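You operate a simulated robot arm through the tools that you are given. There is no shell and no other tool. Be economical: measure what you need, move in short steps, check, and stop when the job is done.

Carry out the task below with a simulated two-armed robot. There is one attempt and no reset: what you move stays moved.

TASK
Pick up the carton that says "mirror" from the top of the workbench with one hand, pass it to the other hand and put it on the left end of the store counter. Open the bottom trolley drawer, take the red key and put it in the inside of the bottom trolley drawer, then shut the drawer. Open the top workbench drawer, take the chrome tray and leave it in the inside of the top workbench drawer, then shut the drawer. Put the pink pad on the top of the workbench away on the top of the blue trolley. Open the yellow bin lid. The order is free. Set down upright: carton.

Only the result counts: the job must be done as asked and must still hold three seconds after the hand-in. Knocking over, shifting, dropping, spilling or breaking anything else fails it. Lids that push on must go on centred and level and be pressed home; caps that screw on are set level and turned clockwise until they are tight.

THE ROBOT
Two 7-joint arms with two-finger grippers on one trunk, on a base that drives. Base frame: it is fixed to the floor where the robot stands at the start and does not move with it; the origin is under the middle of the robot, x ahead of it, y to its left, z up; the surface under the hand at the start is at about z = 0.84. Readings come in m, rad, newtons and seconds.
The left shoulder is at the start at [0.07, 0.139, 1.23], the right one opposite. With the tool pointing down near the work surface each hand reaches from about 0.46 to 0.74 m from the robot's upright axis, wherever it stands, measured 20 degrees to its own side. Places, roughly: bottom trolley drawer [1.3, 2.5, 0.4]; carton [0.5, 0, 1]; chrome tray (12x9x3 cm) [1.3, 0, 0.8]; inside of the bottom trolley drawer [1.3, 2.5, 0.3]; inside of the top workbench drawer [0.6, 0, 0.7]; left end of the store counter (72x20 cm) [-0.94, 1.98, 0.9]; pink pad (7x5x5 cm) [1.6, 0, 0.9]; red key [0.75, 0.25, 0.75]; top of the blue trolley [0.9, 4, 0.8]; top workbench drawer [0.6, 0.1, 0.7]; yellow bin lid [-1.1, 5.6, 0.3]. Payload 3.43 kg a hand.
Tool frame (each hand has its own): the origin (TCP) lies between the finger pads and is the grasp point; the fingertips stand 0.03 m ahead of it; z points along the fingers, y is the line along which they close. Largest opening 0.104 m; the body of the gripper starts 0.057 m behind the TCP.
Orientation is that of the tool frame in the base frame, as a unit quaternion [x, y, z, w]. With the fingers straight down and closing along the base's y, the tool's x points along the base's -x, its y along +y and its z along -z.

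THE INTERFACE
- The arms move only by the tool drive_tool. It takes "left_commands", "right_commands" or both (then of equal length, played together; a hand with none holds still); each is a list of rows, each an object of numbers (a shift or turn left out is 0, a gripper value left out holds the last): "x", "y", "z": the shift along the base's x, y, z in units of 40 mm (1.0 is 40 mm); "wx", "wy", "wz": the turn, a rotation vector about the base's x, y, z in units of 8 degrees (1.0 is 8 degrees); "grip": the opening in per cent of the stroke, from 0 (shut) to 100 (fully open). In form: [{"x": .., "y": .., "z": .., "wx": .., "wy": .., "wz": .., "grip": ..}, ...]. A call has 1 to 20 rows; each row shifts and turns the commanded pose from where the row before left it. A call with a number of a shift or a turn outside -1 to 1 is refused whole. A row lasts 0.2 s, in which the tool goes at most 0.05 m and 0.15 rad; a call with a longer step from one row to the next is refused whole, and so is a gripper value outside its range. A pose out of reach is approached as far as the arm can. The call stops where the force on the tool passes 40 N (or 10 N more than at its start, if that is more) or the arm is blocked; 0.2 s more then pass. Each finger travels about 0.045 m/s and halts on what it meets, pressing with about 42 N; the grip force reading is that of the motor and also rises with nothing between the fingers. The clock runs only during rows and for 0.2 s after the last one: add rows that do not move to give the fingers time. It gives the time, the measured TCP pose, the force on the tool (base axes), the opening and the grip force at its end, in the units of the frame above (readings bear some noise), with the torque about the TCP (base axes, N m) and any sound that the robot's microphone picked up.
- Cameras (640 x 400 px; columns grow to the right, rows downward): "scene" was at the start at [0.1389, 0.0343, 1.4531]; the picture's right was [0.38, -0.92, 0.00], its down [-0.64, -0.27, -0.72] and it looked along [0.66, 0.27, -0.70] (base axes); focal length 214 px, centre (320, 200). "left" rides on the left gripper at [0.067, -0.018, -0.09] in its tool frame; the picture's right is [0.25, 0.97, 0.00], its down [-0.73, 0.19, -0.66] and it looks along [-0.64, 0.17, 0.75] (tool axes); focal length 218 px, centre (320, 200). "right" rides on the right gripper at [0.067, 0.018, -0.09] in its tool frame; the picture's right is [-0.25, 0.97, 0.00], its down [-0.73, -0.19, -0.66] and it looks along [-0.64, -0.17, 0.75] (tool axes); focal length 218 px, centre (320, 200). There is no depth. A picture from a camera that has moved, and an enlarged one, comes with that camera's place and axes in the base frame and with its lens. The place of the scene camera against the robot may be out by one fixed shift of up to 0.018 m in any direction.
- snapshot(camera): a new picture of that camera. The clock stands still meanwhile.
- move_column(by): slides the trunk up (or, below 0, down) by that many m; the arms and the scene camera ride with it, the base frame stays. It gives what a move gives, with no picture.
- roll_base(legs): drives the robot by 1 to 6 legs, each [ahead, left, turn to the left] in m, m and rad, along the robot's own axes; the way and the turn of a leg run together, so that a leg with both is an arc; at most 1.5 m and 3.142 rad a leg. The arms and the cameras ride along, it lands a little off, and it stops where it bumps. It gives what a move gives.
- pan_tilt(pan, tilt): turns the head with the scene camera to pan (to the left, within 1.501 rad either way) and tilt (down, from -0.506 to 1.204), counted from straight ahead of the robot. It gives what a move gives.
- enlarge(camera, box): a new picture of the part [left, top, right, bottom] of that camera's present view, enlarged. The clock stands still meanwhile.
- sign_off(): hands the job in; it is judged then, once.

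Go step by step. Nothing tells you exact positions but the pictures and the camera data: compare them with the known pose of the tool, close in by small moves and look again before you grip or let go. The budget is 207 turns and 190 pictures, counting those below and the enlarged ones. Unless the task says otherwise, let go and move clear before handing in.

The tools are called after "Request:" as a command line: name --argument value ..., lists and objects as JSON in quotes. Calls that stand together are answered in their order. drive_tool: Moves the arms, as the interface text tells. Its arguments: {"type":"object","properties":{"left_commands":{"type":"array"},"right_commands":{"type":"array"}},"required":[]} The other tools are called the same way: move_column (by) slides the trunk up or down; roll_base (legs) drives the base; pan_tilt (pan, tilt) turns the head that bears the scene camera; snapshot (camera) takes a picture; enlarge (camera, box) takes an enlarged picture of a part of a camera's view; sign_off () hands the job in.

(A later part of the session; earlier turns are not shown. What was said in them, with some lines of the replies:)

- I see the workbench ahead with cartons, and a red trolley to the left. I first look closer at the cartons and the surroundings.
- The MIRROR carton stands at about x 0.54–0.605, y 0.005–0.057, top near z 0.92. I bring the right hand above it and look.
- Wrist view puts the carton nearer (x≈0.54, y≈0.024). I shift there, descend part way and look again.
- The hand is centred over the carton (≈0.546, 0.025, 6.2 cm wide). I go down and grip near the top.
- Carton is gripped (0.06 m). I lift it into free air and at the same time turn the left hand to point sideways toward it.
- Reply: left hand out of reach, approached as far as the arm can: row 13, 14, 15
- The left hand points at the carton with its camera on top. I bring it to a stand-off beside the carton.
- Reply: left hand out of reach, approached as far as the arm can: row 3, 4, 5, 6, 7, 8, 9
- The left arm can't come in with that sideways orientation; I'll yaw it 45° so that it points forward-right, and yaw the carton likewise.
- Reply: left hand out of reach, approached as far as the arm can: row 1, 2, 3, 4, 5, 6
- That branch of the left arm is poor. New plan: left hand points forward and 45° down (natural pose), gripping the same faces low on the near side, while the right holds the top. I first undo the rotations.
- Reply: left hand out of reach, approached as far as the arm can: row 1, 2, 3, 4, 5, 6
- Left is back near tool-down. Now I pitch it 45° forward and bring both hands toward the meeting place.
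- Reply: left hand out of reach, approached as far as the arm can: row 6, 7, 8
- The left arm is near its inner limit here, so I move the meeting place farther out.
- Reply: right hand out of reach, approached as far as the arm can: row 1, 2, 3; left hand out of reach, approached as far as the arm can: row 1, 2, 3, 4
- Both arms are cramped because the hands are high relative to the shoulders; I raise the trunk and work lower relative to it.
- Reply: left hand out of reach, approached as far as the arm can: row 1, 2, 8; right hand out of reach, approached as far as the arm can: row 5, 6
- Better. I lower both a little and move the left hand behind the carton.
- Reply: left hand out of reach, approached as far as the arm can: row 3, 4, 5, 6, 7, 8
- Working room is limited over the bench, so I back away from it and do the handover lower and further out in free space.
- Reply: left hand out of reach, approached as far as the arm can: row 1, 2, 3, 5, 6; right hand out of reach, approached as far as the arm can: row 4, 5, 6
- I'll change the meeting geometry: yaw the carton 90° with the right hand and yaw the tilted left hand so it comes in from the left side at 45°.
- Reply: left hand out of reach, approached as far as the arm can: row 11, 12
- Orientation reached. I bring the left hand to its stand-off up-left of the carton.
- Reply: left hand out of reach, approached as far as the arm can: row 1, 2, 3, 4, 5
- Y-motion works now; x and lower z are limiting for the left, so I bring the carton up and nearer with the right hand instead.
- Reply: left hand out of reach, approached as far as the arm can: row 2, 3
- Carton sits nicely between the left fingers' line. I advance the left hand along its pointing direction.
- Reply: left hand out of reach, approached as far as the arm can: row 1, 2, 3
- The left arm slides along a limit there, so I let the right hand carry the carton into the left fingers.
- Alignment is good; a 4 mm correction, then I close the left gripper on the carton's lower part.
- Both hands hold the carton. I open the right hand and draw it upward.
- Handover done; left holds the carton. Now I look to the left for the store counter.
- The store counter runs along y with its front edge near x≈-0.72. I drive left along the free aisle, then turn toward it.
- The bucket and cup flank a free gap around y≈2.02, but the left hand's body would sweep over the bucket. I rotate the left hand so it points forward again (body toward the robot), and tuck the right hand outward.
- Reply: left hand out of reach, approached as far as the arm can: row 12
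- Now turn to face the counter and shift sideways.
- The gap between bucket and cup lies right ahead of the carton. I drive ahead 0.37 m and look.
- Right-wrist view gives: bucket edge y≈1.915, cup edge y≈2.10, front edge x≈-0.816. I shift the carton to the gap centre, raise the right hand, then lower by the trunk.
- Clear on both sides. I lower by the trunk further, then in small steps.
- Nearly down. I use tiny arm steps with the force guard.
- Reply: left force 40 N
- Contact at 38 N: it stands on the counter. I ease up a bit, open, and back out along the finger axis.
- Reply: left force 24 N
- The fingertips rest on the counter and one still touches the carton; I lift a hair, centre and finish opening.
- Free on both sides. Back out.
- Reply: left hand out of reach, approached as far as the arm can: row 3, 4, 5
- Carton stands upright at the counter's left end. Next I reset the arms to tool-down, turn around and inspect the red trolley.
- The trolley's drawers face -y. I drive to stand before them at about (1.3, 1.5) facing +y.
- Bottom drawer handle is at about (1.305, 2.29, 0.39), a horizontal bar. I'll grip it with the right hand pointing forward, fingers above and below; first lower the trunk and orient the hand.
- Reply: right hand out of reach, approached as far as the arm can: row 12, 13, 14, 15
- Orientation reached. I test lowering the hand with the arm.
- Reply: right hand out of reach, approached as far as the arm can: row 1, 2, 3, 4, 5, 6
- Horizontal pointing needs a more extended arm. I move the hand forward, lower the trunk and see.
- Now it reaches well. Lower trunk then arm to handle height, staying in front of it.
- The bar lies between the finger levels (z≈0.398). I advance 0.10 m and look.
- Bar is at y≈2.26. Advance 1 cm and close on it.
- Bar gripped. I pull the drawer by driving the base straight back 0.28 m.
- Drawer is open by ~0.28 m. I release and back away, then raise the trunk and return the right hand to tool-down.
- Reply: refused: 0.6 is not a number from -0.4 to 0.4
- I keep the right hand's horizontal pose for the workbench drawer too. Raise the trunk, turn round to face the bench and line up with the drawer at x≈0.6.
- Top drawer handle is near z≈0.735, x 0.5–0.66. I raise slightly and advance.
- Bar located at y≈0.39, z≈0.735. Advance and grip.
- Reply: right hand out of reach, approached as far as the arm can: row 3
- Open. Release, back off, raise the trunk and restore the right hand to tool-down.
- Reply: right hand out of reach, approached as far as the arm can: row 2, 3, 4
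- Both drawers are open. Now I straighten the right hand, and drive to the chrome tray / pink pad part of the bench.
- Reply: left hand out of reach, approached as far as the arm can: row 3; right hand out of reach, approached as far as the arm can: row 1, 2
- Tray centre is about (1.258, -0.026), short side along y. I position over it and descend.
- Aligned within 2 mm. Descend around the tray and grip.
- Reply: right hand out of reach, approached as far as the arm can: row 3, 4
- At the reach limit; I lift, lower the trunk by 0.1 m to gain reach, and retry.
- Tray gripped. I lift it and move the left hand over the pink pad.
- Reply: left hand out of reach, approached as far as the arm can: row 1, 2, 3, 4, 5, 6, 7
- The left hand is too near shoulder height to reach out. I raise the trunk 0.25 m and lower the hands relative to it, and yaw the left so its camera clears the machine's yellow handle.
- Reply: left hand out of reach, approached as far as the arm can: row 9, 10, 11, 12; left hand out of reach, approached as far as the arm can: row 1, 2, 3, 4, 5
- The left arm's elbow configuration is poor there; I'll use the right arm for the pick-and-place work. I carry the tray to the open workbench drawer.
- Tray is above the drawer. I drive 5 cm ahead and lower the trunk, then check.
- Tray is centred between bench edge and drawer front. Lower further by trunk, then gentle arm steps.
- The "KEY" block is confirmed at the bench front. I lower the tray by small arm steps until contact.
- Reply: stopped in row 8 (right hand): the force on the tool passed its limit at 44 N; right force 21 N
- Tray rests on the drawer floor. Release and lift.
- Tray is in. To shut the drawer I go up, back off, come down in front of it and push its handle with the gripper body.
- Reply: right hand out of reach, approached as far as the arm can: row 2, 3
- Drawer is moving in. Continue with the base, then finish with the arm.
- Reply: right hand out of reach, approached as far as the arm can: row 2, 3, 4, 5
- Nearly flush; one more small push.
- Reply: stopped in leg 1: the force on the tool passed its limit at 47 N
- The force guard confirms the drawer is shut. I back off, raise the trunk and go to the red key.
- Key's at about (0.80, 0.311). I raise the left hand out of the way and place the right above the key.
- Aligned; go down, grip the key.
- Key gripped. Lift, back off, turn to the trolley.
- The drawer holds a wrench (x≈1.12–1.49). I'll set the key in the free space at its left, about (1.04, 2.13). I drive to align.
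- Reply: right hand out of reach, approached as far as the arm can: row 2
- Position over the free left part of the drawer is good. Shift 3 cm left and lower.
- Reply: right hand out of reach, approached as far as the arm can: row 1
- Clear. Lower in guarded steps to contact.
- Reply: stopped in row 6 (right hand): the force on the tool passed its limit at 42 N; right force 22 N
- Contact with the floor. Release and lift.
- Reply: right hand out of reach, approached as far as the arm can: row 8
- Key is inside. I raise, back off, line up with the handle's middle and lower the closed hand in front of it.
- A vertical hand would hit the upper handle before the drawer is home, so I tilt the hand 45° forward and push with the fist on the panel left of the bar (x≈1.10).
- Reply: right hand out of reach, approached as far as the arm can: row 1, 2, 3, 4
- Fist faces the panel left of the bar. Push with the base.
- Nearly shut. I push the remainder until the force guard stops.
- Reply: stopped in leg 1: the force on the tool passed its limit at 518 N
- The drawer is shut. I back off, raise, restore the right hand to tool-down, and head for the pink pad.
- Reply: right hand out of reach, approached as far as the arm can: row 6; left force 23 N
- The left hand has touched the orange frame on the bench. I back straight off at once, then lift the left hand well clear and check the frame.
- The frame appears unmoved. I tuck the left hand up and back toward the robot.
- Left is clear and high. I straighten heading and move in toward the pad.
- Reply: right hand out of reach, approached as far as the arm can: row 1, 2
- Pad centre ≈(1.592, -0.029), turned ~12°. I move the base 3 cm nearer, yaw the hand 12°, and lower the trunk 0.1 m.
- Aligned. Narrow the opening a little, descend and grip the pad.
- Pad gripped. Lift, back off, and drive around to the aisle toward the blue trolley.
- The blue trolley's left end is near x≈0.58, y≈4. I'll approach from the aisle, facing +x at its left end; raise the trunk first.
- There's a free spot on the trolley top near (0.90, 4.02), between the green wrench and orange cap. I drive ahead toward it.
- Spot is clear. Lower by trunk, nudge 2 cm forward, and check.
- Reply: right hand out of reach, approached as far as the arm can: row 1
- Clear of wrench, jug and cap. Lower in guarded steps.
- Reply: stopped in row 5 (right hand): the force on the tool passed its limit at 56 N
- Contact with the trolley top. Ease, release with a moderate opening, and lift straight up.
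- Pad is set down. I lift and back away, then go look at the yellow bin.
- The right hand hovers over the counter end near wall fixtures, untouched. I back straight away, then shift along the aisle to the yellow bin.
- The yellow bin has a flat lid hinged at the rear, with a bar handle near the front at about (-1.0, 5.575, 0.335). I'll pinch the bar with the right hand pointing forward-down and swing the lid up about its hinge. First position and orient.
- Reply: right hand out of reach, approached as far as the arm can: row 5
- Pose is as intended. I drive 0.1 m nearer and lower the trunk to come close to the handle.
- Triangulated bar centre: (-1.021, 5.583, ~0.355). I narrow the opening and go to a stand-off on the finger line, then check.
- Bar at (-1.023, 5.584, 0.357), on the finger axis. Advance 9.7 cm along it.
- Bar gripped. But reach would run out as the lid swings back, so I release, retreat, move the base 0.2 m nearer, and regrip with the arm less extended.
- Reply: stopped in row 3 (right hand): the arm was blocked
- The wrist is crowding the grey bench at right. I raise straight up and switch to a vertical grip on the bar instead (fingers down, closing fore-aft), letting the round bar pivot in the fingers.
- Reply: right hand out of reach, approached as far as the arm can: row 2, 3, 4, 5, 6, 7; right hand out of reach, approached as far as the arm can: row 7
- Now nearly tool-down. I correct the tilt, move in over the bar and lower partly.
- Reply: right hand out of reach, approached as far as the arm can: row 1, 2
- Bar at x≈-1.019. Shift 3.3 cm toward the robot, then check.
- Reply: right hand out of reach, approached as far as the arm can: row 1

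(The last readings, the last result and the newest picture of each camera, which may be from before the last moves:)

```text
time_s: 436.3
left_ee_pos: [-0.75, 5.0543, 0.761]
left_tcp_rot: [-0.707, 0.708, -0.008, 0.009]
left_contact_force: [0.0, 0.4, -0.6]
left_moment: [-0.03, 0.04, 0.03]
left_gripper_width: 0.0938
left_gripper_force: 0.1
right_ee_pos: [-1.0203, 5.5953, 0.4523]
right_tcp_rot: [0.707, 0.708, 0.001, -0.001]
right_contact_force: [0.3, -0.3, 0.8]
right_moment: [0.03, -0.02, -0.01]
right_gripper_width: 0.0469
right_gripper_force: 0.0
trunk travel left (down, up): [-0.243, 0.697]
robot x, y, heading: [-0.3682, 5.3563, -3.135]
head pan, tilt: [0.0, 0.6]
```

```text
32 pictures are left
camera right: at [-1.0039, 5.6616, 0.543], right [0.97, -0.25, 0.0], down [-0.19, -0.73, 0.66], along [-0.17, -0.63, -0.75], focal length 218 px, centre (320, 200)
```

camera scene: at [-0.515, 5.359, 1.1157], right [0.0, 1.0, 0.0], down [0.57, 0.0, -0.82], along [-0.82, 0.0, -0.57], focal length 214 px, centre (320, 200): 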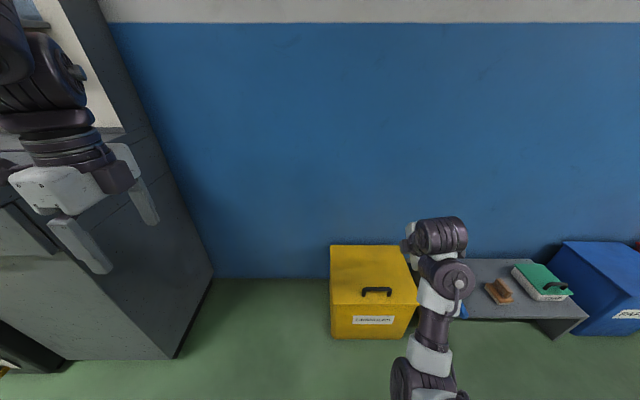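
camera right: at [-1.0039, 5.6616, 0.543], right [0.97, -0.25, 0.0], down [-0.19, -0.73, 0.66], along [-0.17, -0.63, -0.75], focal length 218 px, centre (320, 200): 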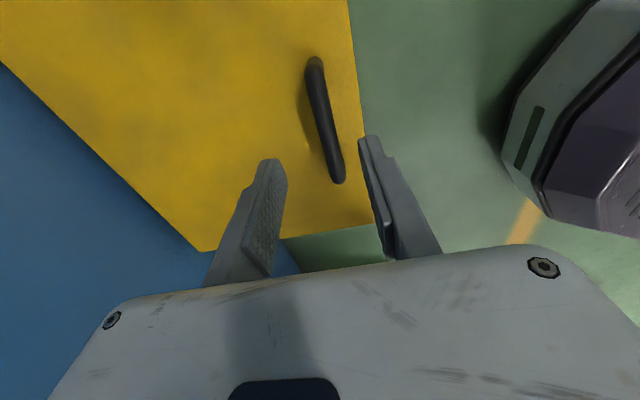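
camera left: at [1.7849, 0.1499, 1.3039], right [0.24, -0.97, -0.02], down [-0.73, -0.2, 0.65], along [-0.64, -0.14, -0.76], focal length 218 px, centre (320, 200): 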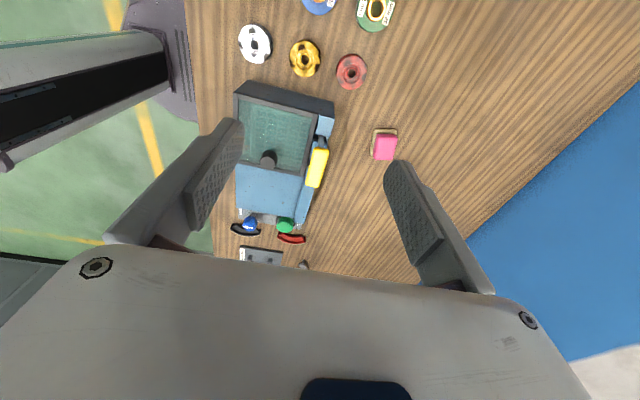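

Centred. Descend and grip.

Request:
drive_tool --right_commands '[{"z": -0.7}, {"z": -0.7}, {"z": -0.7}, {}, {"grip": 0}, {}, {}, {}, {}]'

Request:
snapshot --camera "right"

```text
time_s: 438.3
left_ee_pos: [-0.7484, 5.0537, 0.7617]
left_tcp_rot: [-0.707, 0.707, -0.008, 0.008]
left_contact_force: [-0.1, -0.2, -0.1]
left_moment: [0.02, -0.01, 0.0]
left_gripper_width: 0.0936
left_gripper_force: 0.0
right_ee_pos: [-1.0172, 5.5946, 0.3685]
right_tcp_rot: [0.707, 0.707, 0.001, 0.0]
right_contact_force: [32.3, -5.4, 3.0]
right_moment: [-0.48, -0.49, -0.1]
right_gripper_width: 0.0155
right_gripper_force: 45.3
trunk travel left (down, up): [-0.243, 0.697]
robot x, y, heading: [-0.3708, 5.3536, -3.14]
head pan, tilt: [0.0, 0.6]
```

```text
31 pictures are left
camera right: at [-1.002, 5.6622, 0.459], right [0.97, -0.25, 0.0], down [-0.19, -0.73, 0.65], along [-0.16, -0.63, -0.76], focal length 218 px, centre (320, 200)
```

right: 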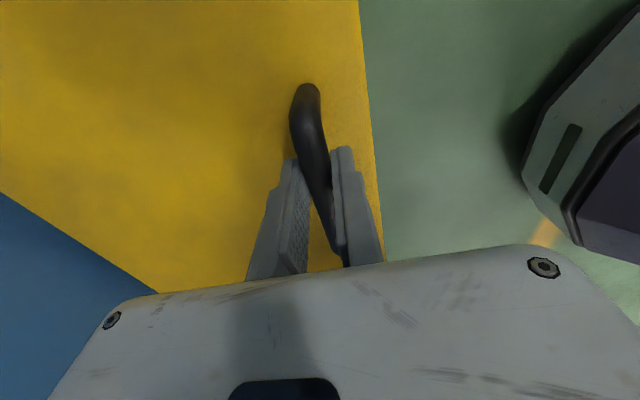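

Gripped. I ease the sideways load and begin lifting along the hinge arc, watching forces.

Request:
drive_tool --right_commands '[{"x": 0.09}, {"x": -0.158, "z": 0.645}, {"x": -0.223, "z": 0.625}, {}]'

Request:
snapshot --camera "right"

```text
time_s: 439.3
left_ee_pos: [-0.7505, 5.0534, 0.7611]
left_tcp_rot: [0.707, -0.707, 0.01, -0.01]
left_contact_force: [-0.3, -0.2, 0.7]
left_moment: [0.04, 0.0, -0.01]
left_gripper_width: 0.0936
left_gripper_force: 0.1
right_ee_pos: [-1.0333, 5.5952, 0.4201]
right_tcp_rot: [0.706, 0.708, -0.002, -0.003]
right_contact_force: [-1.5, -1.6, 0.1]
right_moment: [0.21, 0.22, -0.18]
right_gripper_width: 0.0151
right_gripper_force: 45.6
trunk travel left (down, up): [-0.243, 0.697]
robot x, y, heading: [-0.3688, 5.3559, -3.135]
head pan, tilt: [0.0, 0.6]
```

```text
30 pictures are left
camera right: at [-1.017, 5.6623, 0.5103], right [0.97, -0.25, -0.01], down [-0.19, -0.73, 0.66], along [-0.17, -0.63, -0.75], focal length 218 px, centre (320, 200)
```

right: 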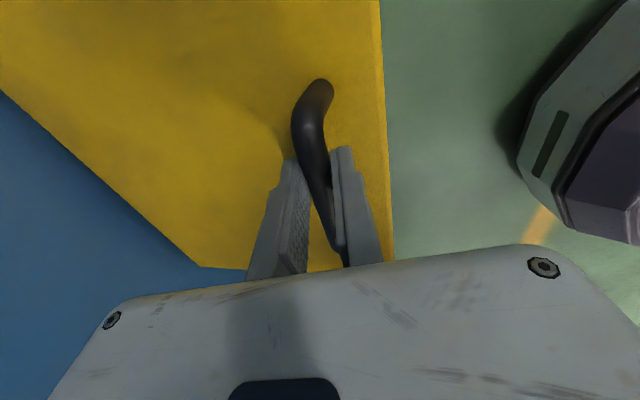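

Lid is rising with low forces. Continue the arc.

Request:
drive_tool --right_commands '[{"x": -0.288, "z": 0.598}, {"x": -0.35, "z": 0.565}, {"x": -0.405, "z": 0.523}, {}]'

Request:
snapshot --camera "scene"

```text
time_s: 440.3
left_ee_pos: [-0.7508, 5.0532, 0.7607]
left_tcp_rot: [0.708, -0.706, 0.009, -0.009]
left_contact_force: [-0.3, 0.0, 0.2]
left_moment: [0.02, -0.01, 0.04]
left_gripper_width: 0.0935
left_gripper_force: 0.0
right_ee_pos: [-1.0739, 5.5965, 0.4862]
right_tcp_rot: [0.707, 0.708, 0.0, -0.001]
right_contact_force: [-1.7, -4.9, -4.3]
right_moment: [-0.2, 0.02, -0.41]
right_gripper_width: 0.0153
right_gripper_force: 45.3
trunk travel left (down, up): [-0.243, 0.697]
robot x, y, heading: [-0.3647, 5.3552, -3.137]
head pan, tilt: [0.0, 0.6]
```

```text
29 pictures are left
camera scene: at [-0.4942, 5.3586, 0.9856], right [-0.01, 1.0, 0.0], down [0.57, 0.0, -0.82], along [-0.82, 0.0, -0.57], focal length 214 px, centre (320, 200)
```

scene: 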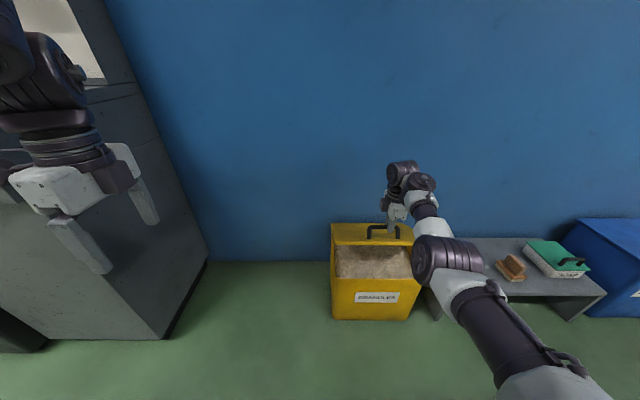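

The lid is opening. Continue.

Request:
drive_tool --right_commands '[{"x": -0.458, "z": 0.48}, {"x": -0.505, "z": 0.43}, {}]'

Request:
snapshot --camera "right"

```text
time_s: 441.1
left_ee_pos: [-0.7529, 5.0559, 0.7597]
left_tcp_rot: [-0.707, 0.707, -0.012, 0.01]
left_contact_force: [0.2, 0.5, -0.6]
left_moment: [0.0, -0.01, 0.0]
left_gripper_width: 0.0937
left_gripper_force: 0.1
right_ee_pos: [-1.0978, 5.5959, 0.5111]
right_tcp_rot: [0.707, 0.707, 0.0, 0.002]
right_contact_force: [-19.9, 5.3, -26.8]
right_moment: [0.45, 0.21, -0.43]
right_gripper_width: 0.0156
right_gripper_force: 44.2
right hand out of reach, approached as far as the arm can: row 2
trunk travel left (down, up): [-0.243, 0.697]
robot x, y, heading: [-0.3683, 5.3588, -3.135]
head pan, tilt: [0.0, 0.6]
```

```text
28 pictures are left
camera right: at [-1.082, 5.6627, 0.6026], right [0.97, -0.25, 0.0], down [-0.19, -0.73, 0.66], along [-0.16, -0.64, -0.75], focal length 218 px, centre (320, 200)
```

right: 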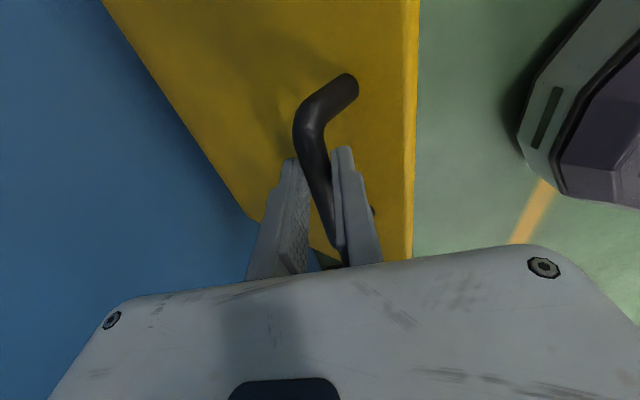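

The arm is at its reach limit with the lid ~31° open. I test whether the lid stays by itself: open the fingers slightly.

Request:
drive_tool --right_commands '[{"grip": 50}, {}, {}, {}]'

Request:
snapshot --camera "right"

Request:
enlarge --camera "scene" --box '[300, 130, 460, 330]'

```text
time_s: 442.1
left_ee_pos: [-0.7506, 5.0547, 0.7619]
left_tcp_rot: [0.707, -0.707, 0.009, -0.01]
left_contact_force: [0.1, 0.8, -0.1]
left_moment: [0.03, -0.04, -0.01]
left_gripper_width: 0.0934
left_gripper_force: 0.1
right_ee_pos: [-1.0945, 5.5948, 0.518]
right_tcp_rot: [0.706, 0.708, 0.0, -0.002]
right_contact_force: [0.4, -0.1, 0.3]
right_moment: [0.01, -0.03, -0.06]
right_gripper_width: 0.0521
right_gripper_force: 0.1
trunk travel left (down, up): [-0.243, 0.697]
robot x, y, heading: [-0.3675, 5.3597, -3.136]
head pan, tilt: [0.0, 0.6]
```

```text
27 pictures are left
camera right: at [-1.079, 5.6614, 0.6086], right [0.97, -0.25, 0.0], down [-0.19, -0.73, 0.66], along [-0.17, -0.63, -0.75], focal length 218 px, centre (320, 200)
```

right: 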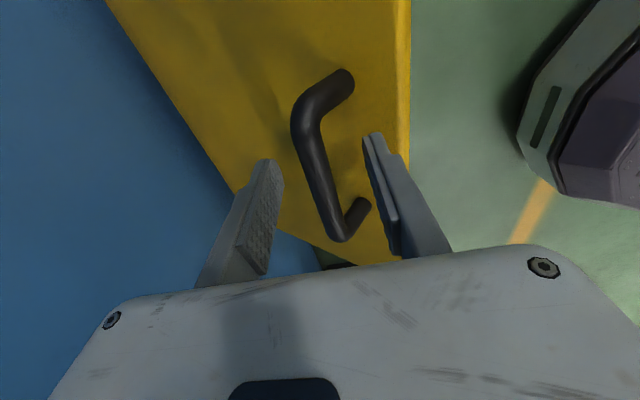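

```text
2.00 times, centred on (380, 230) of scene
camera zoom: at [-0.4935, 5.3588, 0.9857], right [-0.01, 1.0, 0.0], down [0.57, 0.0, -0.82], along [-0.82, 0.0, -0.57], focal length 429 px, centre (200, 140)
```

zoom: 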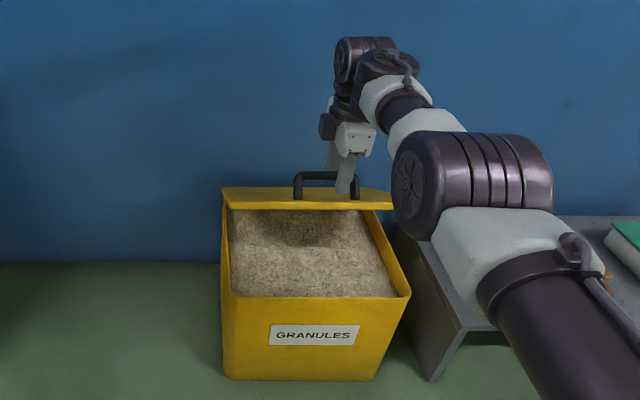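

The lid stays where it is left (friction hinge). I lift out of the handle, back off, then push the lid's front edge back with the gripper body via the base.

Request:
move_column --by 0.16

Request:
roll_base --legs '[[-0.24, 0, 0]]'

Request:
drive_tool --right_commands '[{"grip": 0}, {}, {}, {}]'

Request:
move_column --by -0.27

Request:
snapshot --camera "scene"

```text
time_s: 444.0
left_ee_pos: [-0.7509, 5.0545, 0.9206]
left_tcp_rot: [0.707, -0.707, 0.009, -0.009]
left_contact_force: [0.8, -0.1, 0.3]
left_moment: [-0.01, 0.03, 0.01]
left_gripper_width: 0.0934
left_gripper_force: 0.0
right_ee_pos: [-1.0947, 5.594, 0.6775]
right_tcp_rot: [0.706, 0.708, -0.001, -0.002]
right_contact_force: [-0.1, 0.4, -0.4]
right_moment: [-0.02, 0.01, 0.02]
right_gripper_width: 0.052
right_gripper_force: 0.0
trunk travel left (down, up): [-0.403, 0.537]
robot x, y, heading: [-0.3676, 5.3578, -3.137]
head pan, tilt: [0.0, 0.6]
```

```text
time_s: 445.7
left_ee_pos: [-0.5081, 5.0551, 0.9213]
left_tcp_rot: [0.708, -0.706, 0.009, -0.008]
left_contact_force: [0.7, 0.1, 0.6]
left_moment: [0.03, 0.01, -0.03]
left_gripper_width: 0.0937
left_gripper_force: 0.1
right_ee_pos: [-0.8548, 5.596, 0.6793]
right_tcp_rot: [0.706, 0.708, 0.0, -0.002]
right_contact_force: [-0.2, 0.0, 0.1]
right_moment: [0.0, -0.01, -0.03]
right_gripper_width: 0.052
right_gripper_force: 0.1
trunk travel left (down, up): [-0.403, 0.537]
robot x, y, heading: [-0.1275, 5.3619, -3.137]
head pan, tilt: [0.0, 0.6]
```

```text
time_s: 446.7
left_ee_pos: [-0.5093, 5.0548, 0.9208]
left_tcp_rot: [0.707, -0.707, 0.008, -0.01]
left_contact_force: [0.1, 0.9, -0.9]
left_moment: [0.01, -0.03, 0.0]
left_gripper_width: 0.0936
left_gripper_force: 0.0
right_ee_pos: [-0.8544, 5.594, 0.6793]
right_tcp_rot: [0.706, 0.708, 0.0, -0.002]
right_contact_force: [0.5, -0.2, -0.6]
right_moment: [0.01, -0.01, 0.01]
right_gripper_width: 0.0001
right_gripper_force: 33.1
trunk travel left (down, up): [-0.403, 0.537]
robot x, y, heading: [-0.1262, 5.3562, -3.128]
head pan, tilt: [0.0, 0.6]
```

```text
time_s: 449.5
left_ee_pos: [-0.5093, 5.0559, 0.6511]
left_tcp_rot: [0.707, -0.707, 0.009, -0.009]
left_contact_force: [0.2, 1.2, 0.2]
left_moment: [-0.01, 0.05, -0.03]
left_gripper_width: 0.0938
left_gripper_force: 0.0
right_ee_pos: [-0.8548, 5.5958, 0.4085]
right_tcp_rot: [0.705, 0.709, -0.001, -0.001]
right_contact_force: [0.0, 0.4, -0.7]
right_moment: [-0.03, 0.03, 0.0]
right_gripper_width: 0.0003
right_gripper_force: 35.3
trunk travel left (down, up): [-0.133, 0.807]
robot x, y, heading: [-0.1254, 5.3612, -3.134]
head pan, tilt: [0.0, 0.6]
```

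```text
25 pictures are left
camera scene: at [-0.2531, 5.3601, 0.8758], right [-0.01, 1.0, 0.0], down [0.57, 0.0, -0.82], along [-0.82, -0.01, -0.57], focal length 214 px, centre (320, 200)
```

scene: 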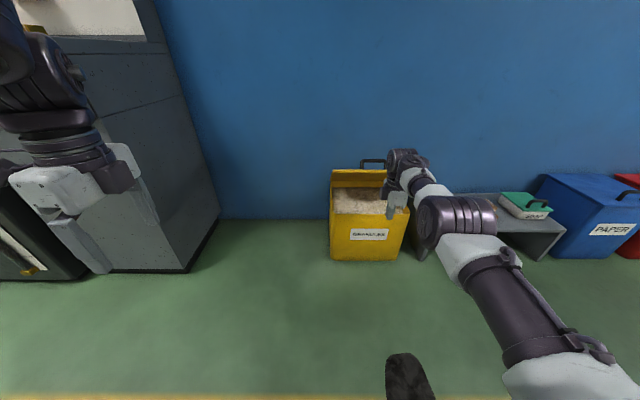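

Now push: drive ahead 0.2 m.

Request:
roll_base --legs '[[0.2, 0, 0]]'

Request:
snapshot --camera "scene"

```text
time_s: 450.9
left_ee_pos: [-0.6502, 5.0544, 0.6502]
left_tcp_rot: [0.707, -0.707, 0.009, -0.009]
left_contact_force: [0.3, 0.5, 0.6]
left_moment: [0.04, 0.03, 0.01]
left_gripper_width: 0.0938
left_gripper_force: 0.1
right_ee_pos: [-0.9974, 5.5947, 0.4101]
right_tcp_rot: [0.706, 0.708, -0.001, -0.002]
right_contact_force: [0.1, -0.4, 0.4]
right_moment: [0.01, 0.02, -0.01]
right_gripper_width: 0.0
right_gripper_force: 34.1
trunk travel left (down, up): [-0.133, 0.807]
robot x, y, heading: [-0.2707, 5.3569, -3.137]
head pan, tilt: [0.0, 0.6]
stopped in leg 1: the robot was blocked; the commanded pose is now the measured one
```

```text
24 pictures are left
camera scene: at [-0.3942, 5.3591, 0.8756], right [-0.01, 1.0, 0.0], down [0.57, 0.0, -0.82], along [-0.82, -0.01, -0.57], focal length 214 px, centre (320, 200)
```

scene: 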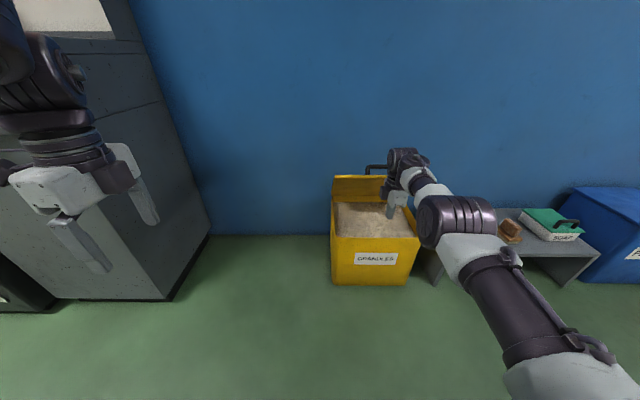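

Request:
enlarge --camera "scene" --box '[310, 130, 510, 300]'

Request:
snapshot --camera "right"

```text
2.35 times, centred on (410, 215) of scene
camera zoom: at [-0.3942, 5.3591, 0.8756], right [-0.01, 1.0, 0.0], down [0.57, 0.0, -0.82], along [-0.82, -0.01, -0.57], focal length 505 px, centre (108, 165)
```

zoom: 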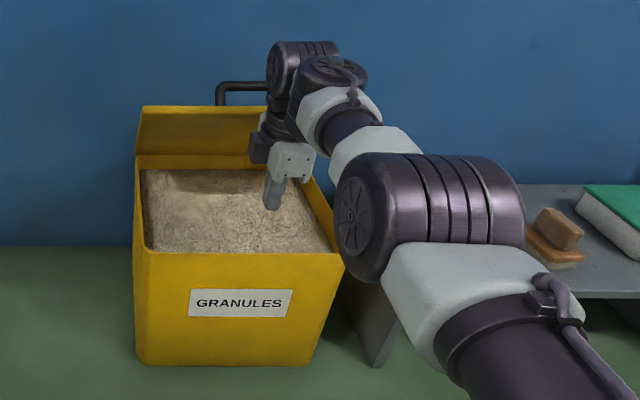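

```text
22 pictures are left
camera right: at [-0.9805, 5.6611, 0.5007], right [0.97, -0.25, -0.01], down [-0.19, -0.73, 0.66], along [-0.17, -0.63, -0.75], focal length 218 px, centre (320, 200)
```

right: 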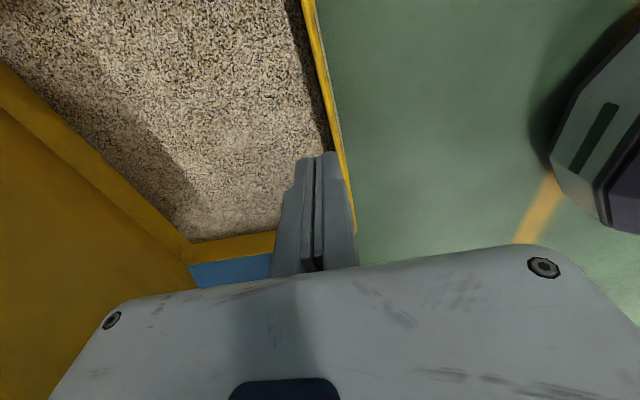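

The push got it to ~45° and then some link above the gripper blocked. I back off a little, raise the hand so the gripper body meets the lid edge, and push again.

Request:
roll_base --legs '[[-0.05, 0, 0]]'

Request:
move_column --by 0.1

Request:
roll_base --legs '[[0.14, 0, 0]]'

Request:
snapshot --camera "scene"

```text
time_s: 451.8
left_ee_pos: [-0.5997, 5.0548, 0.6515]
left_tcp_rot: [0.707, -0.707, 0.01, -0.009]
left_contact_force: [0.1, -0.7, -0.8]
left_moment: [0.02, 0.04, -0.01]
left_gripper_width: 0.0937
left_gripper_force: 0.1
right_ee_pos: [-0.9453, 5.5939, 0.4111]
right_tcp_rot: [0.706, 0.708, 0.0, -0.002]
right_contact_force: [0.2, 0.4, -0.1]
right_moment: [-0.02, 0.02, 0.03]
right_gripper_width: 0.0
right_gripper_force: 34.6
trunk travel left (down, up): [-0.133, 0.807]
robot x, y, heading: [-0.2165, 5.3568, -3.13]
head pan, tilt: [0.0, 0.6]
```

```text
time_s: 453.1
left_ee_pos: [-0.601, 5.0532, 0.7517]
left_tcp_rot: [0.708, -0.706, 0.009, -0.009]
left_contact_force: [0.6, 0.8, 0.2]
left_moment: [0.01, 0.01, 0.0]
left_gripper_width: 0.0936
left_gripper_force: 0.0
right_ee_pos: [-0.947, 5.5943, 0.5094]
right_tcp_rot: [0.707, 0.707, -0.001, -0.002]
right_contact_force: [0.9, -0.6, -0.3]
right_moment: [0.02, 0.01, -0.04]
right_gripper_width: 0.0
right_gripper_force: 34.2
trunk travel left (down, up): [-0.233, 0.707]
robot x, y, heading: [-0.2201, 5.3595, -3.136]
head pan, tilt: [0.0, 0.6]
```

```text
time_s: 454.4
left_ee_pos: [-0.7228, 5.0534, 0.7507]
left_tcp_rot: [0.707, -0.707, 0.009, -0.009]
left_contact_force: [-0.2, 0.0, -0.8]
left_moment: [-0.02, -0.02, -0.01]
left_gripper_width: 0.0936
left_gripper_force: 0.1
right_ee_pos: [-1.0688, 5.595, 0.5126]
right_tcp_rot: [0.707, 0.708, 0.002, 0.0]
right_contact_force: [4.0, -1.4, 1.5]
right_moment: [0.02, 0.04, 0.01]
right_gripper_width: 0.0
right_gripper_force: 33.9
trunk travel left (down, up): [-0.233, 0.707]
robot x, y, heading: [-0.3424, 5.3562, -3.139]
head pan, tilt: [0.0, 0.6]
stopped in leg 1: the force on the tool passed its limit at 55 N (the readings are from after the stop); the commanded pose is now the measured one
```

```text
21 pictures are left
camera scene: at [-0.4673, 5.3586, 0.9757], right [-0.01, 1.0, 0.0], down [0.56, 0.0, -0.83], along [-0.83, 0.0, -0.56], focal length 214 px, centre (320, 200)
```

scene: 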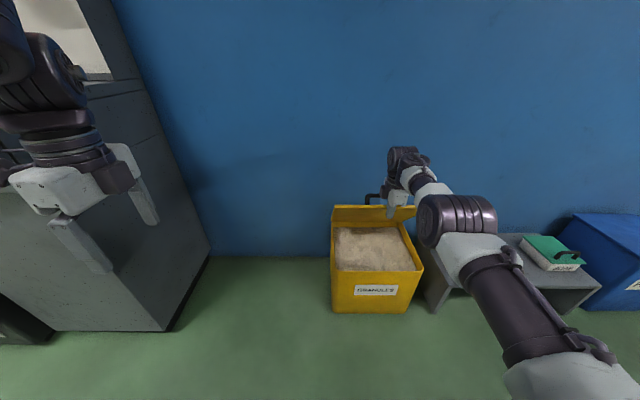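

Horizontal pushing self-locks by friction at this angle, so I retract the arm for slack, come back to the edge, and push along the arc (back and up).

Request:
roll_base --legs '[[-0.1, 0, 0]]'

Request:
drive_tool --right_commands '[{"x": 0.7}, {"x": 0.7}, {"x": 0.5}, {}]'

Request:
roll_base --legs '[[0.155, 0, 0]]'

Request:
drive_tool --right_commands '[{"x": -0.4, "z": 0.35}, {"x": -0.5, "z": 0.45}, {"x": -0.5, "z": 0.45}, {"x": -0.5, "z": 0.4}, {}]'

Request:
snapshot --camera "scene"

```text
time_s: 455.6
left_ee_pos: [-0.6225, 5.054, 0.7504]
left_tcp_rot: [-0.707, 0.707, -0.01, 0.009]
left_contact_force: [0.1, 0.0, 0.7]
left_moment: [0.03, 0.02, 0.02]
left_gripper_width: 0.0938
left_gripper_force: 0.0
right_ee_pos: [-0.9679, 5.5949, 0.5145]
right_tcp_rot: [0.707, 0.707, 0.0, -0.002]
right_contact_force: [-0.3, 0.4, 0.5]
right_moment: [0.0, 0.01, -0.01]
right_gripper_width: 0.0001
right_gripper_force: 35.0
trunk travel left (down, up): [-0.233, 0.707]
robot x, y, heading: [-0.2417, 5.3609, -3.138]
head pan, tilt: [0.0, 0.6]
```

```text
time_s: 456.6
left_ee_pos: [-0.6232, 5.055, 0.75]
left_tcp_rot: [0.707, -0.707, 0.01, -0.009]
left_contact_force: [0.3, -0.7, -0.3]
left_moment: [0.03, -0.04, 0.04]
left_gripper_width: 0.0934
left_gripper_force: 0.2
right_ee_pos: [-0.9041, 5.5977, 0.513]
right_tcp_rot: [0.707, 0.707, 0.002, 0.0]
right_contact_force: [-0.4, -0.3, 0.4]
right_moment: [0.03, -0.03, -0.01]
right_gripper_width: 0.0001
right_gripper_force: 34.4
right hand out of reach, approached as far as the arm can: row 3
trunk travel left (down, up): [-0.233, 0.707]
robot x, y, heading: [-0.2391, 5.3583, -3.132]
head pan, tilt: [0.0, 0.6]
```

```text
time_s: 457.9
left_ee_pos: [-0.7773, 5.0532, 0.7501]
left_tcp_rot: [-0.707, 0.707, -0.01, 0.01]
left_contact_force: [0.1, 0.5, -0.7]
left_moment: [0.02, 0.0, -0.02]
left_gripper_width: 0.0937
left_gripper_force: 0.1
right_ee_pos: [-1.0589, 5.5952, 0.5121]
right_tcp_rot: [0.706, 0.708, 0.002, 0.001]
right_contact_force: [0.2, 0.1, -0.7]
right_moment: [-0.01, 0.0, -0.03]
right_gripper_width: 0.0
right_gripper_force: 35.3
trunk travel left (down, up): [-0.233, 0.707]
robot x, y, heading: [-0.3946, 5.3572, -3.138]
head pan, tilt: [0.0, 0.6]
```

```text
time_s: 459.1
left_ee_pos: [-0.7771, 5.0527, 0.7502]
left_tcp_rot: [0.707, -0.707, 0.01, -0.011]
left_contact_force: [-0.1, 0.1, 0.1]
left_moment: [0.0, -0.01, 0.04]
left_gripper_width: 0.0937
left_gripper_force: 0.0
right_ee_pos: [-1.12, 5.5945, 0.5729]
right_tcp_rot: [0.706, 0.708, 0.001, 0.0]
right_contact_force: [-0.4, 0.2, 0.7]
right_moment: [0.02, 0.0, 0.0]
right_gripper_width: 0.0002
right_gripper_force: 35.4
right hand out of reach, approached as far as the arm can: row 4
trunk travel left (down, up): [-0.233, 0.707]
robot x, y, heading: [-0.3982, 5.3565, -3.132]
head pan, tilt: [0.0, 0.6]
```

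```text
20 pictures are left
camera scene: at [-0.5218, 5.3582, 0.9757], right [-0.01, 1.0, 0.0], down [0.57, 0.0, -0.82], along [-0.82, -0.01, -0.57], focal length 214 px, centre (320, 200)
```

scene: 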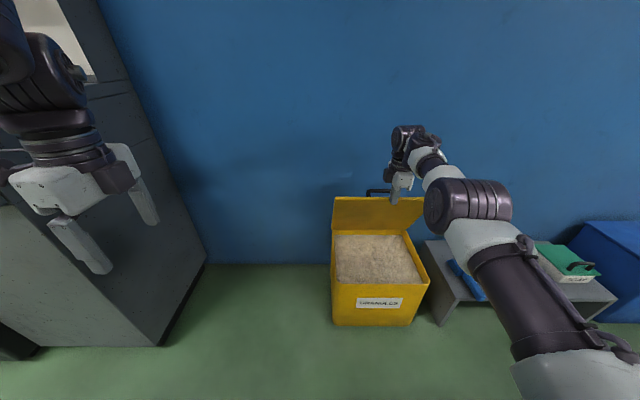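

Request:
roll_base --legs '[[0.08, 0, 0]]'

Request:
enlarge --camera "scene" --box '[310, 110, 470, 330]'

```text
time_s: 460.2
left_ee_pos: [-0.8565, 5.0532, 0.7527]
left_tcp_rot: [-0.707, 0.707, -0.008, 0.009]
left_contact_force: [0.1, 0.3, -0.1]
left_moment: [0.0, 0.0, -0.02]
left_gripper_width: 0.0933
left_gripper_force: 0.0
right_ee_pos: [-1.1992, 5.5964, 0.5772]
right_tcp_rot: [0.707, 0.707, 0.0, -0.003]
right_contact_force: [5.2, 2.2, 21.4]
right_moment: [-0.09, 0.29, -0.03]
right_gripper_width: 0.0
right_gripper_force: 34.4
trunk travel left (down, up): [-0.233, 0.707]
robot x, y, heading: [-0.4772, 5.3551, -3.137]
head pan, tilt: [0.0, 0.6]
```

```text
1.82 times, centred on (390, 220) of scene
camera zoom: at [-0.5986, 5.3572, 0.9764], right [-0.01, 1.0, 0.0], down [0.56, 0.0, -0.83], along [-0.83, 0.0, -0.56], focal length 390 px, centre (193, 164)
```

zoom: 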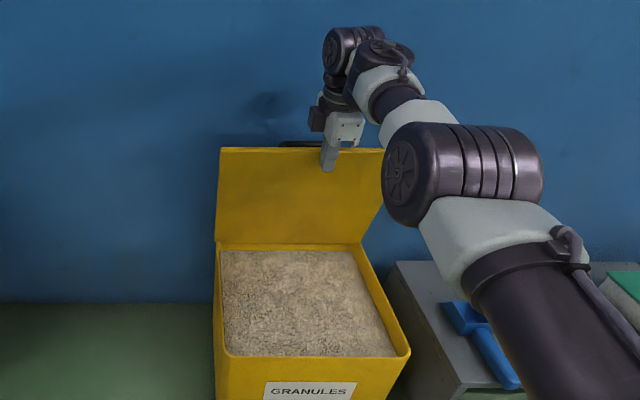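

The lid is ~70° up. Push a bit more.

Request:
roll_base --legs '[[0.06, 0, 0]]'

Request:
enlarge --camera "scene" --box '[310, 110, 470, 330]'

```text
time_s: 461.1
left_ee_pos: [-0.8908, 5.0526, 0.7497]
left_tcp_rot: [-0.706, 0.708, -0.009, 0.011]
left_contact_force: [0.5, 0.8, 0.4]
left_moment: [0.02, 0.03, -0.01]
left_gripper_width: 0.0936
left_gripper_force: 0.1
right_ee_pos: [-1.2304, 5.5958, 0.5838]
right_tcp_rot: [0.707, 0.707, 0.006, 0.004]
right_contact_force: [15.9, -4.3, 9.1]
right_moment: [-0.02, 0.29, -0.16]
right_gripper_width: 0.0
right_gripper_force: 34.9
trunk travel left (down, up): [-0.233, 0.707]
robot x, y, heading: [-0.5097, 5.3554, -3.143]
head pan, tilt: [0.0, 0.6]
stopped in leg 1: the force on the tool passed its limit at 99 N (the readings are from after the stop); the commanded pose is now the measured one
```

```text
1.82 times, centred on (390, 220) of scene
camera zoom: at [-0.6335, 5.3573, 0.9761], right [0.0, 1.0, 0.0], down [0.56, 0.0, -0.83], along [-0.83, 0.0, -0.56], focal length 390 px, centre (193, 164)
```

zoom: 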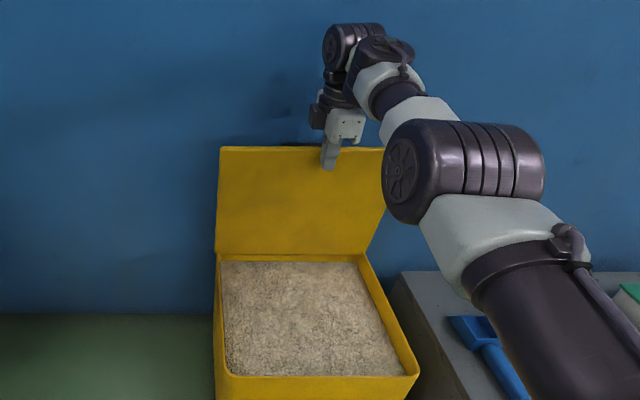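

The lid hit its stop (force spike). I back away and check that it stays open.

Request:
roll_base --legs '[[-0.35, 0, 0]]'

Request:
move_column --by 0.3

Request:
snapshot --camera "scene"

```text
time_s: 463.4
left_ee_pos: [-0.5428, 5.0546, 0.7503]
left_tcp_rot: [-0.706, 0.709, -0.009, 0.009]
left_contact_force: [-0.5, -0.7, 0.1]
left_moment: [0.02, 0.02, 0.01]
left_gripper_width: 0.0933
left_gripper_force: 0.1
right_ee_pos: [-0.8807, 5.598, 0.5797]
right_tcp_rot: [0.709, 0.705, 0.008, 0.003]
right_contact_force: [0.7, -0.2, 0.4]
right_moment: [0.0, 0.02, 0.04]
right_gripper_width: 0.0
right_gripper_force: 35.2
trunk travel left (down, up): [-0.233, 0.707]
robot x, y, heading: [-0.159, 5.3559, -3.139]
head pan, tilt: [0.0, 0.6]
```

```text
time_s: 466.4
left_ee_pos: [-0.5443, 5.0555, 1.0507]
left_tcp_rot: [-0.706, 0.708, -0.011, 0.01]
left_contact_force: [0.4, 0.4, 0.1]
left_moment: [0.0, 0.0, 0.02]
left_gripper_width: 0.0936
left_gripper_force: 0.0
right_ee_pos: [-0.881, 5.5991, 0.8793]
right_tcp_rot: [0.708, 0.707, 0.007, 0.004]
right_contact_force: [-0.2, -0.6, 0.0]
right_moment: [0.01, -0.02, -0.02]
right_gripper_width: 0.0
right_gripper_force: 34.4
trunk travel left (down, up): [-0.533, 0.407]
robot x, y, heading: [-0.1608, 5.3577, -3.138]
head pan, tilt: [0.0, 0.6]
```

```text
17 pictures are left
camera scene: at [-0.2868, 5.3594, 1.2757], right [0.0, 1.0, 0.0], down [0.57, 0.0, -0.82], along [-0.82, 0.0, -0.57], focal length 214 px, centre (320, 200)
```

scene: 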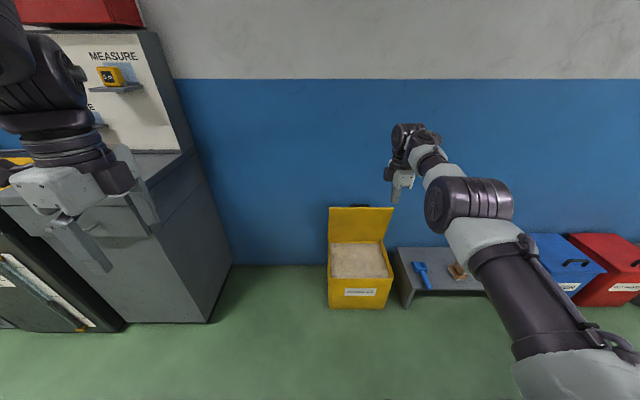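

The lid stays open. For a final check of the drawers I drive back along the aisle and look at the trolley, bench and carton.

Request:
roll_base --legs '[[-0.25, 0, 0], [0, 0, -1.5708], [-1.4, 0, 0], [-1.4, 0, 0], [-1.1, 0, 0]]'

Request:
pan_tilt --pan -1.0 --tilt 0.45

Request:
snapshot --camera "scene"

Request:
pan_tilt --pan 1.2 --tilt 0.45

Request:
snapshot --camera "scene"

```text
time_s: 490.5
left_ee_pos: [-0.2121, 1.8282, 1.0498]
left_tcp_rot: [0.005, 1.0, -0.014, 0.0]
left_contact_force: [0.5, 0.4, -1.0]
left_moment: [-0.02, 0.02, 0.03]
left_gripper_width: 0.0935
left_gripper_force: 0.0
right_ee_pos: [0.3343, 2.1634, 0.8791]
right_tcp_rot: [1.0, -0.004, 0.004, 0.006]
right_contact_force: [-0.7, 0.2, -0.1]
right_moment: [0.0, 0.0, -0.01]
right_gripper_width: 0.0003
right_gripper_force: 34.5
trunk travel left (down, up): [-0.533, 0.407]
robot x, y, heading: [0.0873, 1.4431, 1.564]
head pan, tilt: [0.0, 0.6]
```

```text
time_s: 491.8
left_ee_pos: [-0.2125, 1.8282, 1.0508]
left_tcp_rot: [0.004, 1.0, -0.015, 0.0]
left_contact_force: [0.4, -0.4, -0.7]
left_moment: [0.0, 0.05, 0.01]
left_gripper_width: 0.0936
left_gripper_force: 0.0
right_ee_pos: [0.3346, 2.1643, 0.8801]
right_tcp_rot: [1.0, -0.005, 0.002, 0.007]
right_contact_force: [0.0, 0.2, -0.7]
right_moment: [0.01, -0.01, -0.01]
right_gripper_width: 0.0
right_gripper_force: 34.7
trunk travel left (down, up): [-0.533, 0.407]
robot x, y, heading: [0.0858, 1.4449, 1.57]
head pan, tilt: [-1.0, 0.45]
```

```text
16 pictures are left
camera scene: at [0.1774, 1.5461, 1.2893], right [0.54, -0.84, 0.0], down [-0.37, -0.23, -0.9], along [0.76, 0.48, -0.44], focal length 214 px, centre (320, 200)
```

scene: 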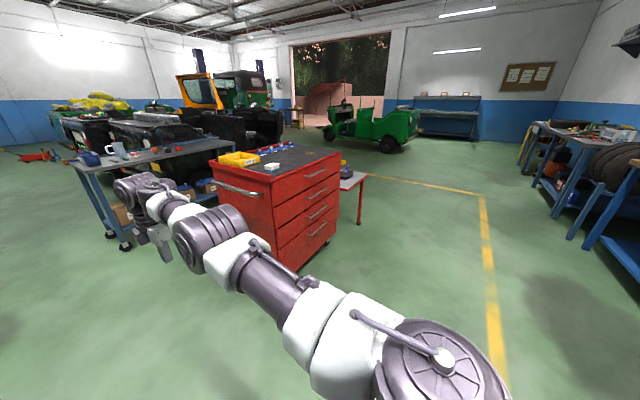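

```text
time_s: 493.9
left_ee_pos: [-0.213, 1.8285, 1.0509]
left_tcp_rot: [0.005, 1.0, -0.015, 0.0]
left_contact_force: [-0.3, -0.7, -0.2]
left_moment: [0.03, 0.02, 0.0]
left_gripper_width: 0.0935
left_gripper_force: 0.1
right_ee_pos: [0.3331, 2.1628, 0.8799]
right_tcp_rot: [1.0, -0.004, 0.002, 0.007]
right_contact_force: [-0.2, 0.6, 0.2]
right_moment: [-0.01, -0.02, -0.02]
right_gripper_width: 0.0
right_gripper_force: 34.7
trunk travel left (down, up): [-0.533, 0.407]
robot x, y, heading: [0.0874, 1.4455, 1.568]
head pan, tilt: [1.201, 0.45]
```

```text
15 pictures are left
camera scene: at [0.0144, 1.5304, 1.2893], right [0.37, 0.93, 0.0], down [0.41, -0.16, -0.9], along [-0.84, 0.33, -0.44], focal length 214 px, centre (320, 200)
```

scene: 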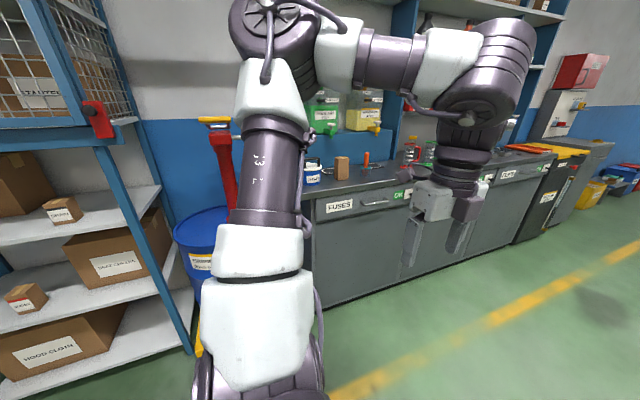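

The carton stands upright on the counter's left end. Both drawers look shut, the pad is on the blue trolley, and the bin lid stays open, so I'm handing in.

Request:
sign_off

```text
The job is handed in.
```

I finished every part of the task and handed it in, but the left gripper bumped the orange frame on the workbench once along the way.

- **Carton:** the "mirror" carton was picked up with the right hand, passed to the left, and stands upright on the left end of the store counter.
- **Red key:** it is in the bottom trolley drawer, which is shut.
- **Chrome tray:** it is in the top workbench drawer, which is shut.
- **Pink pad:** it is on top of the blue trolley.
- **Yellow bin lid:** it is open to its stop and stayed open after I backed away.

The bump on the orange frame peaked at about 22 N while I was lining up for the pad. I backed straight off, and comparing its position before and after, it did not look shifted. The last push on the bottom trolley drawer also ended with a hard 518 N spike before the force guard stopped it. In the last picture the trolley looked in order.
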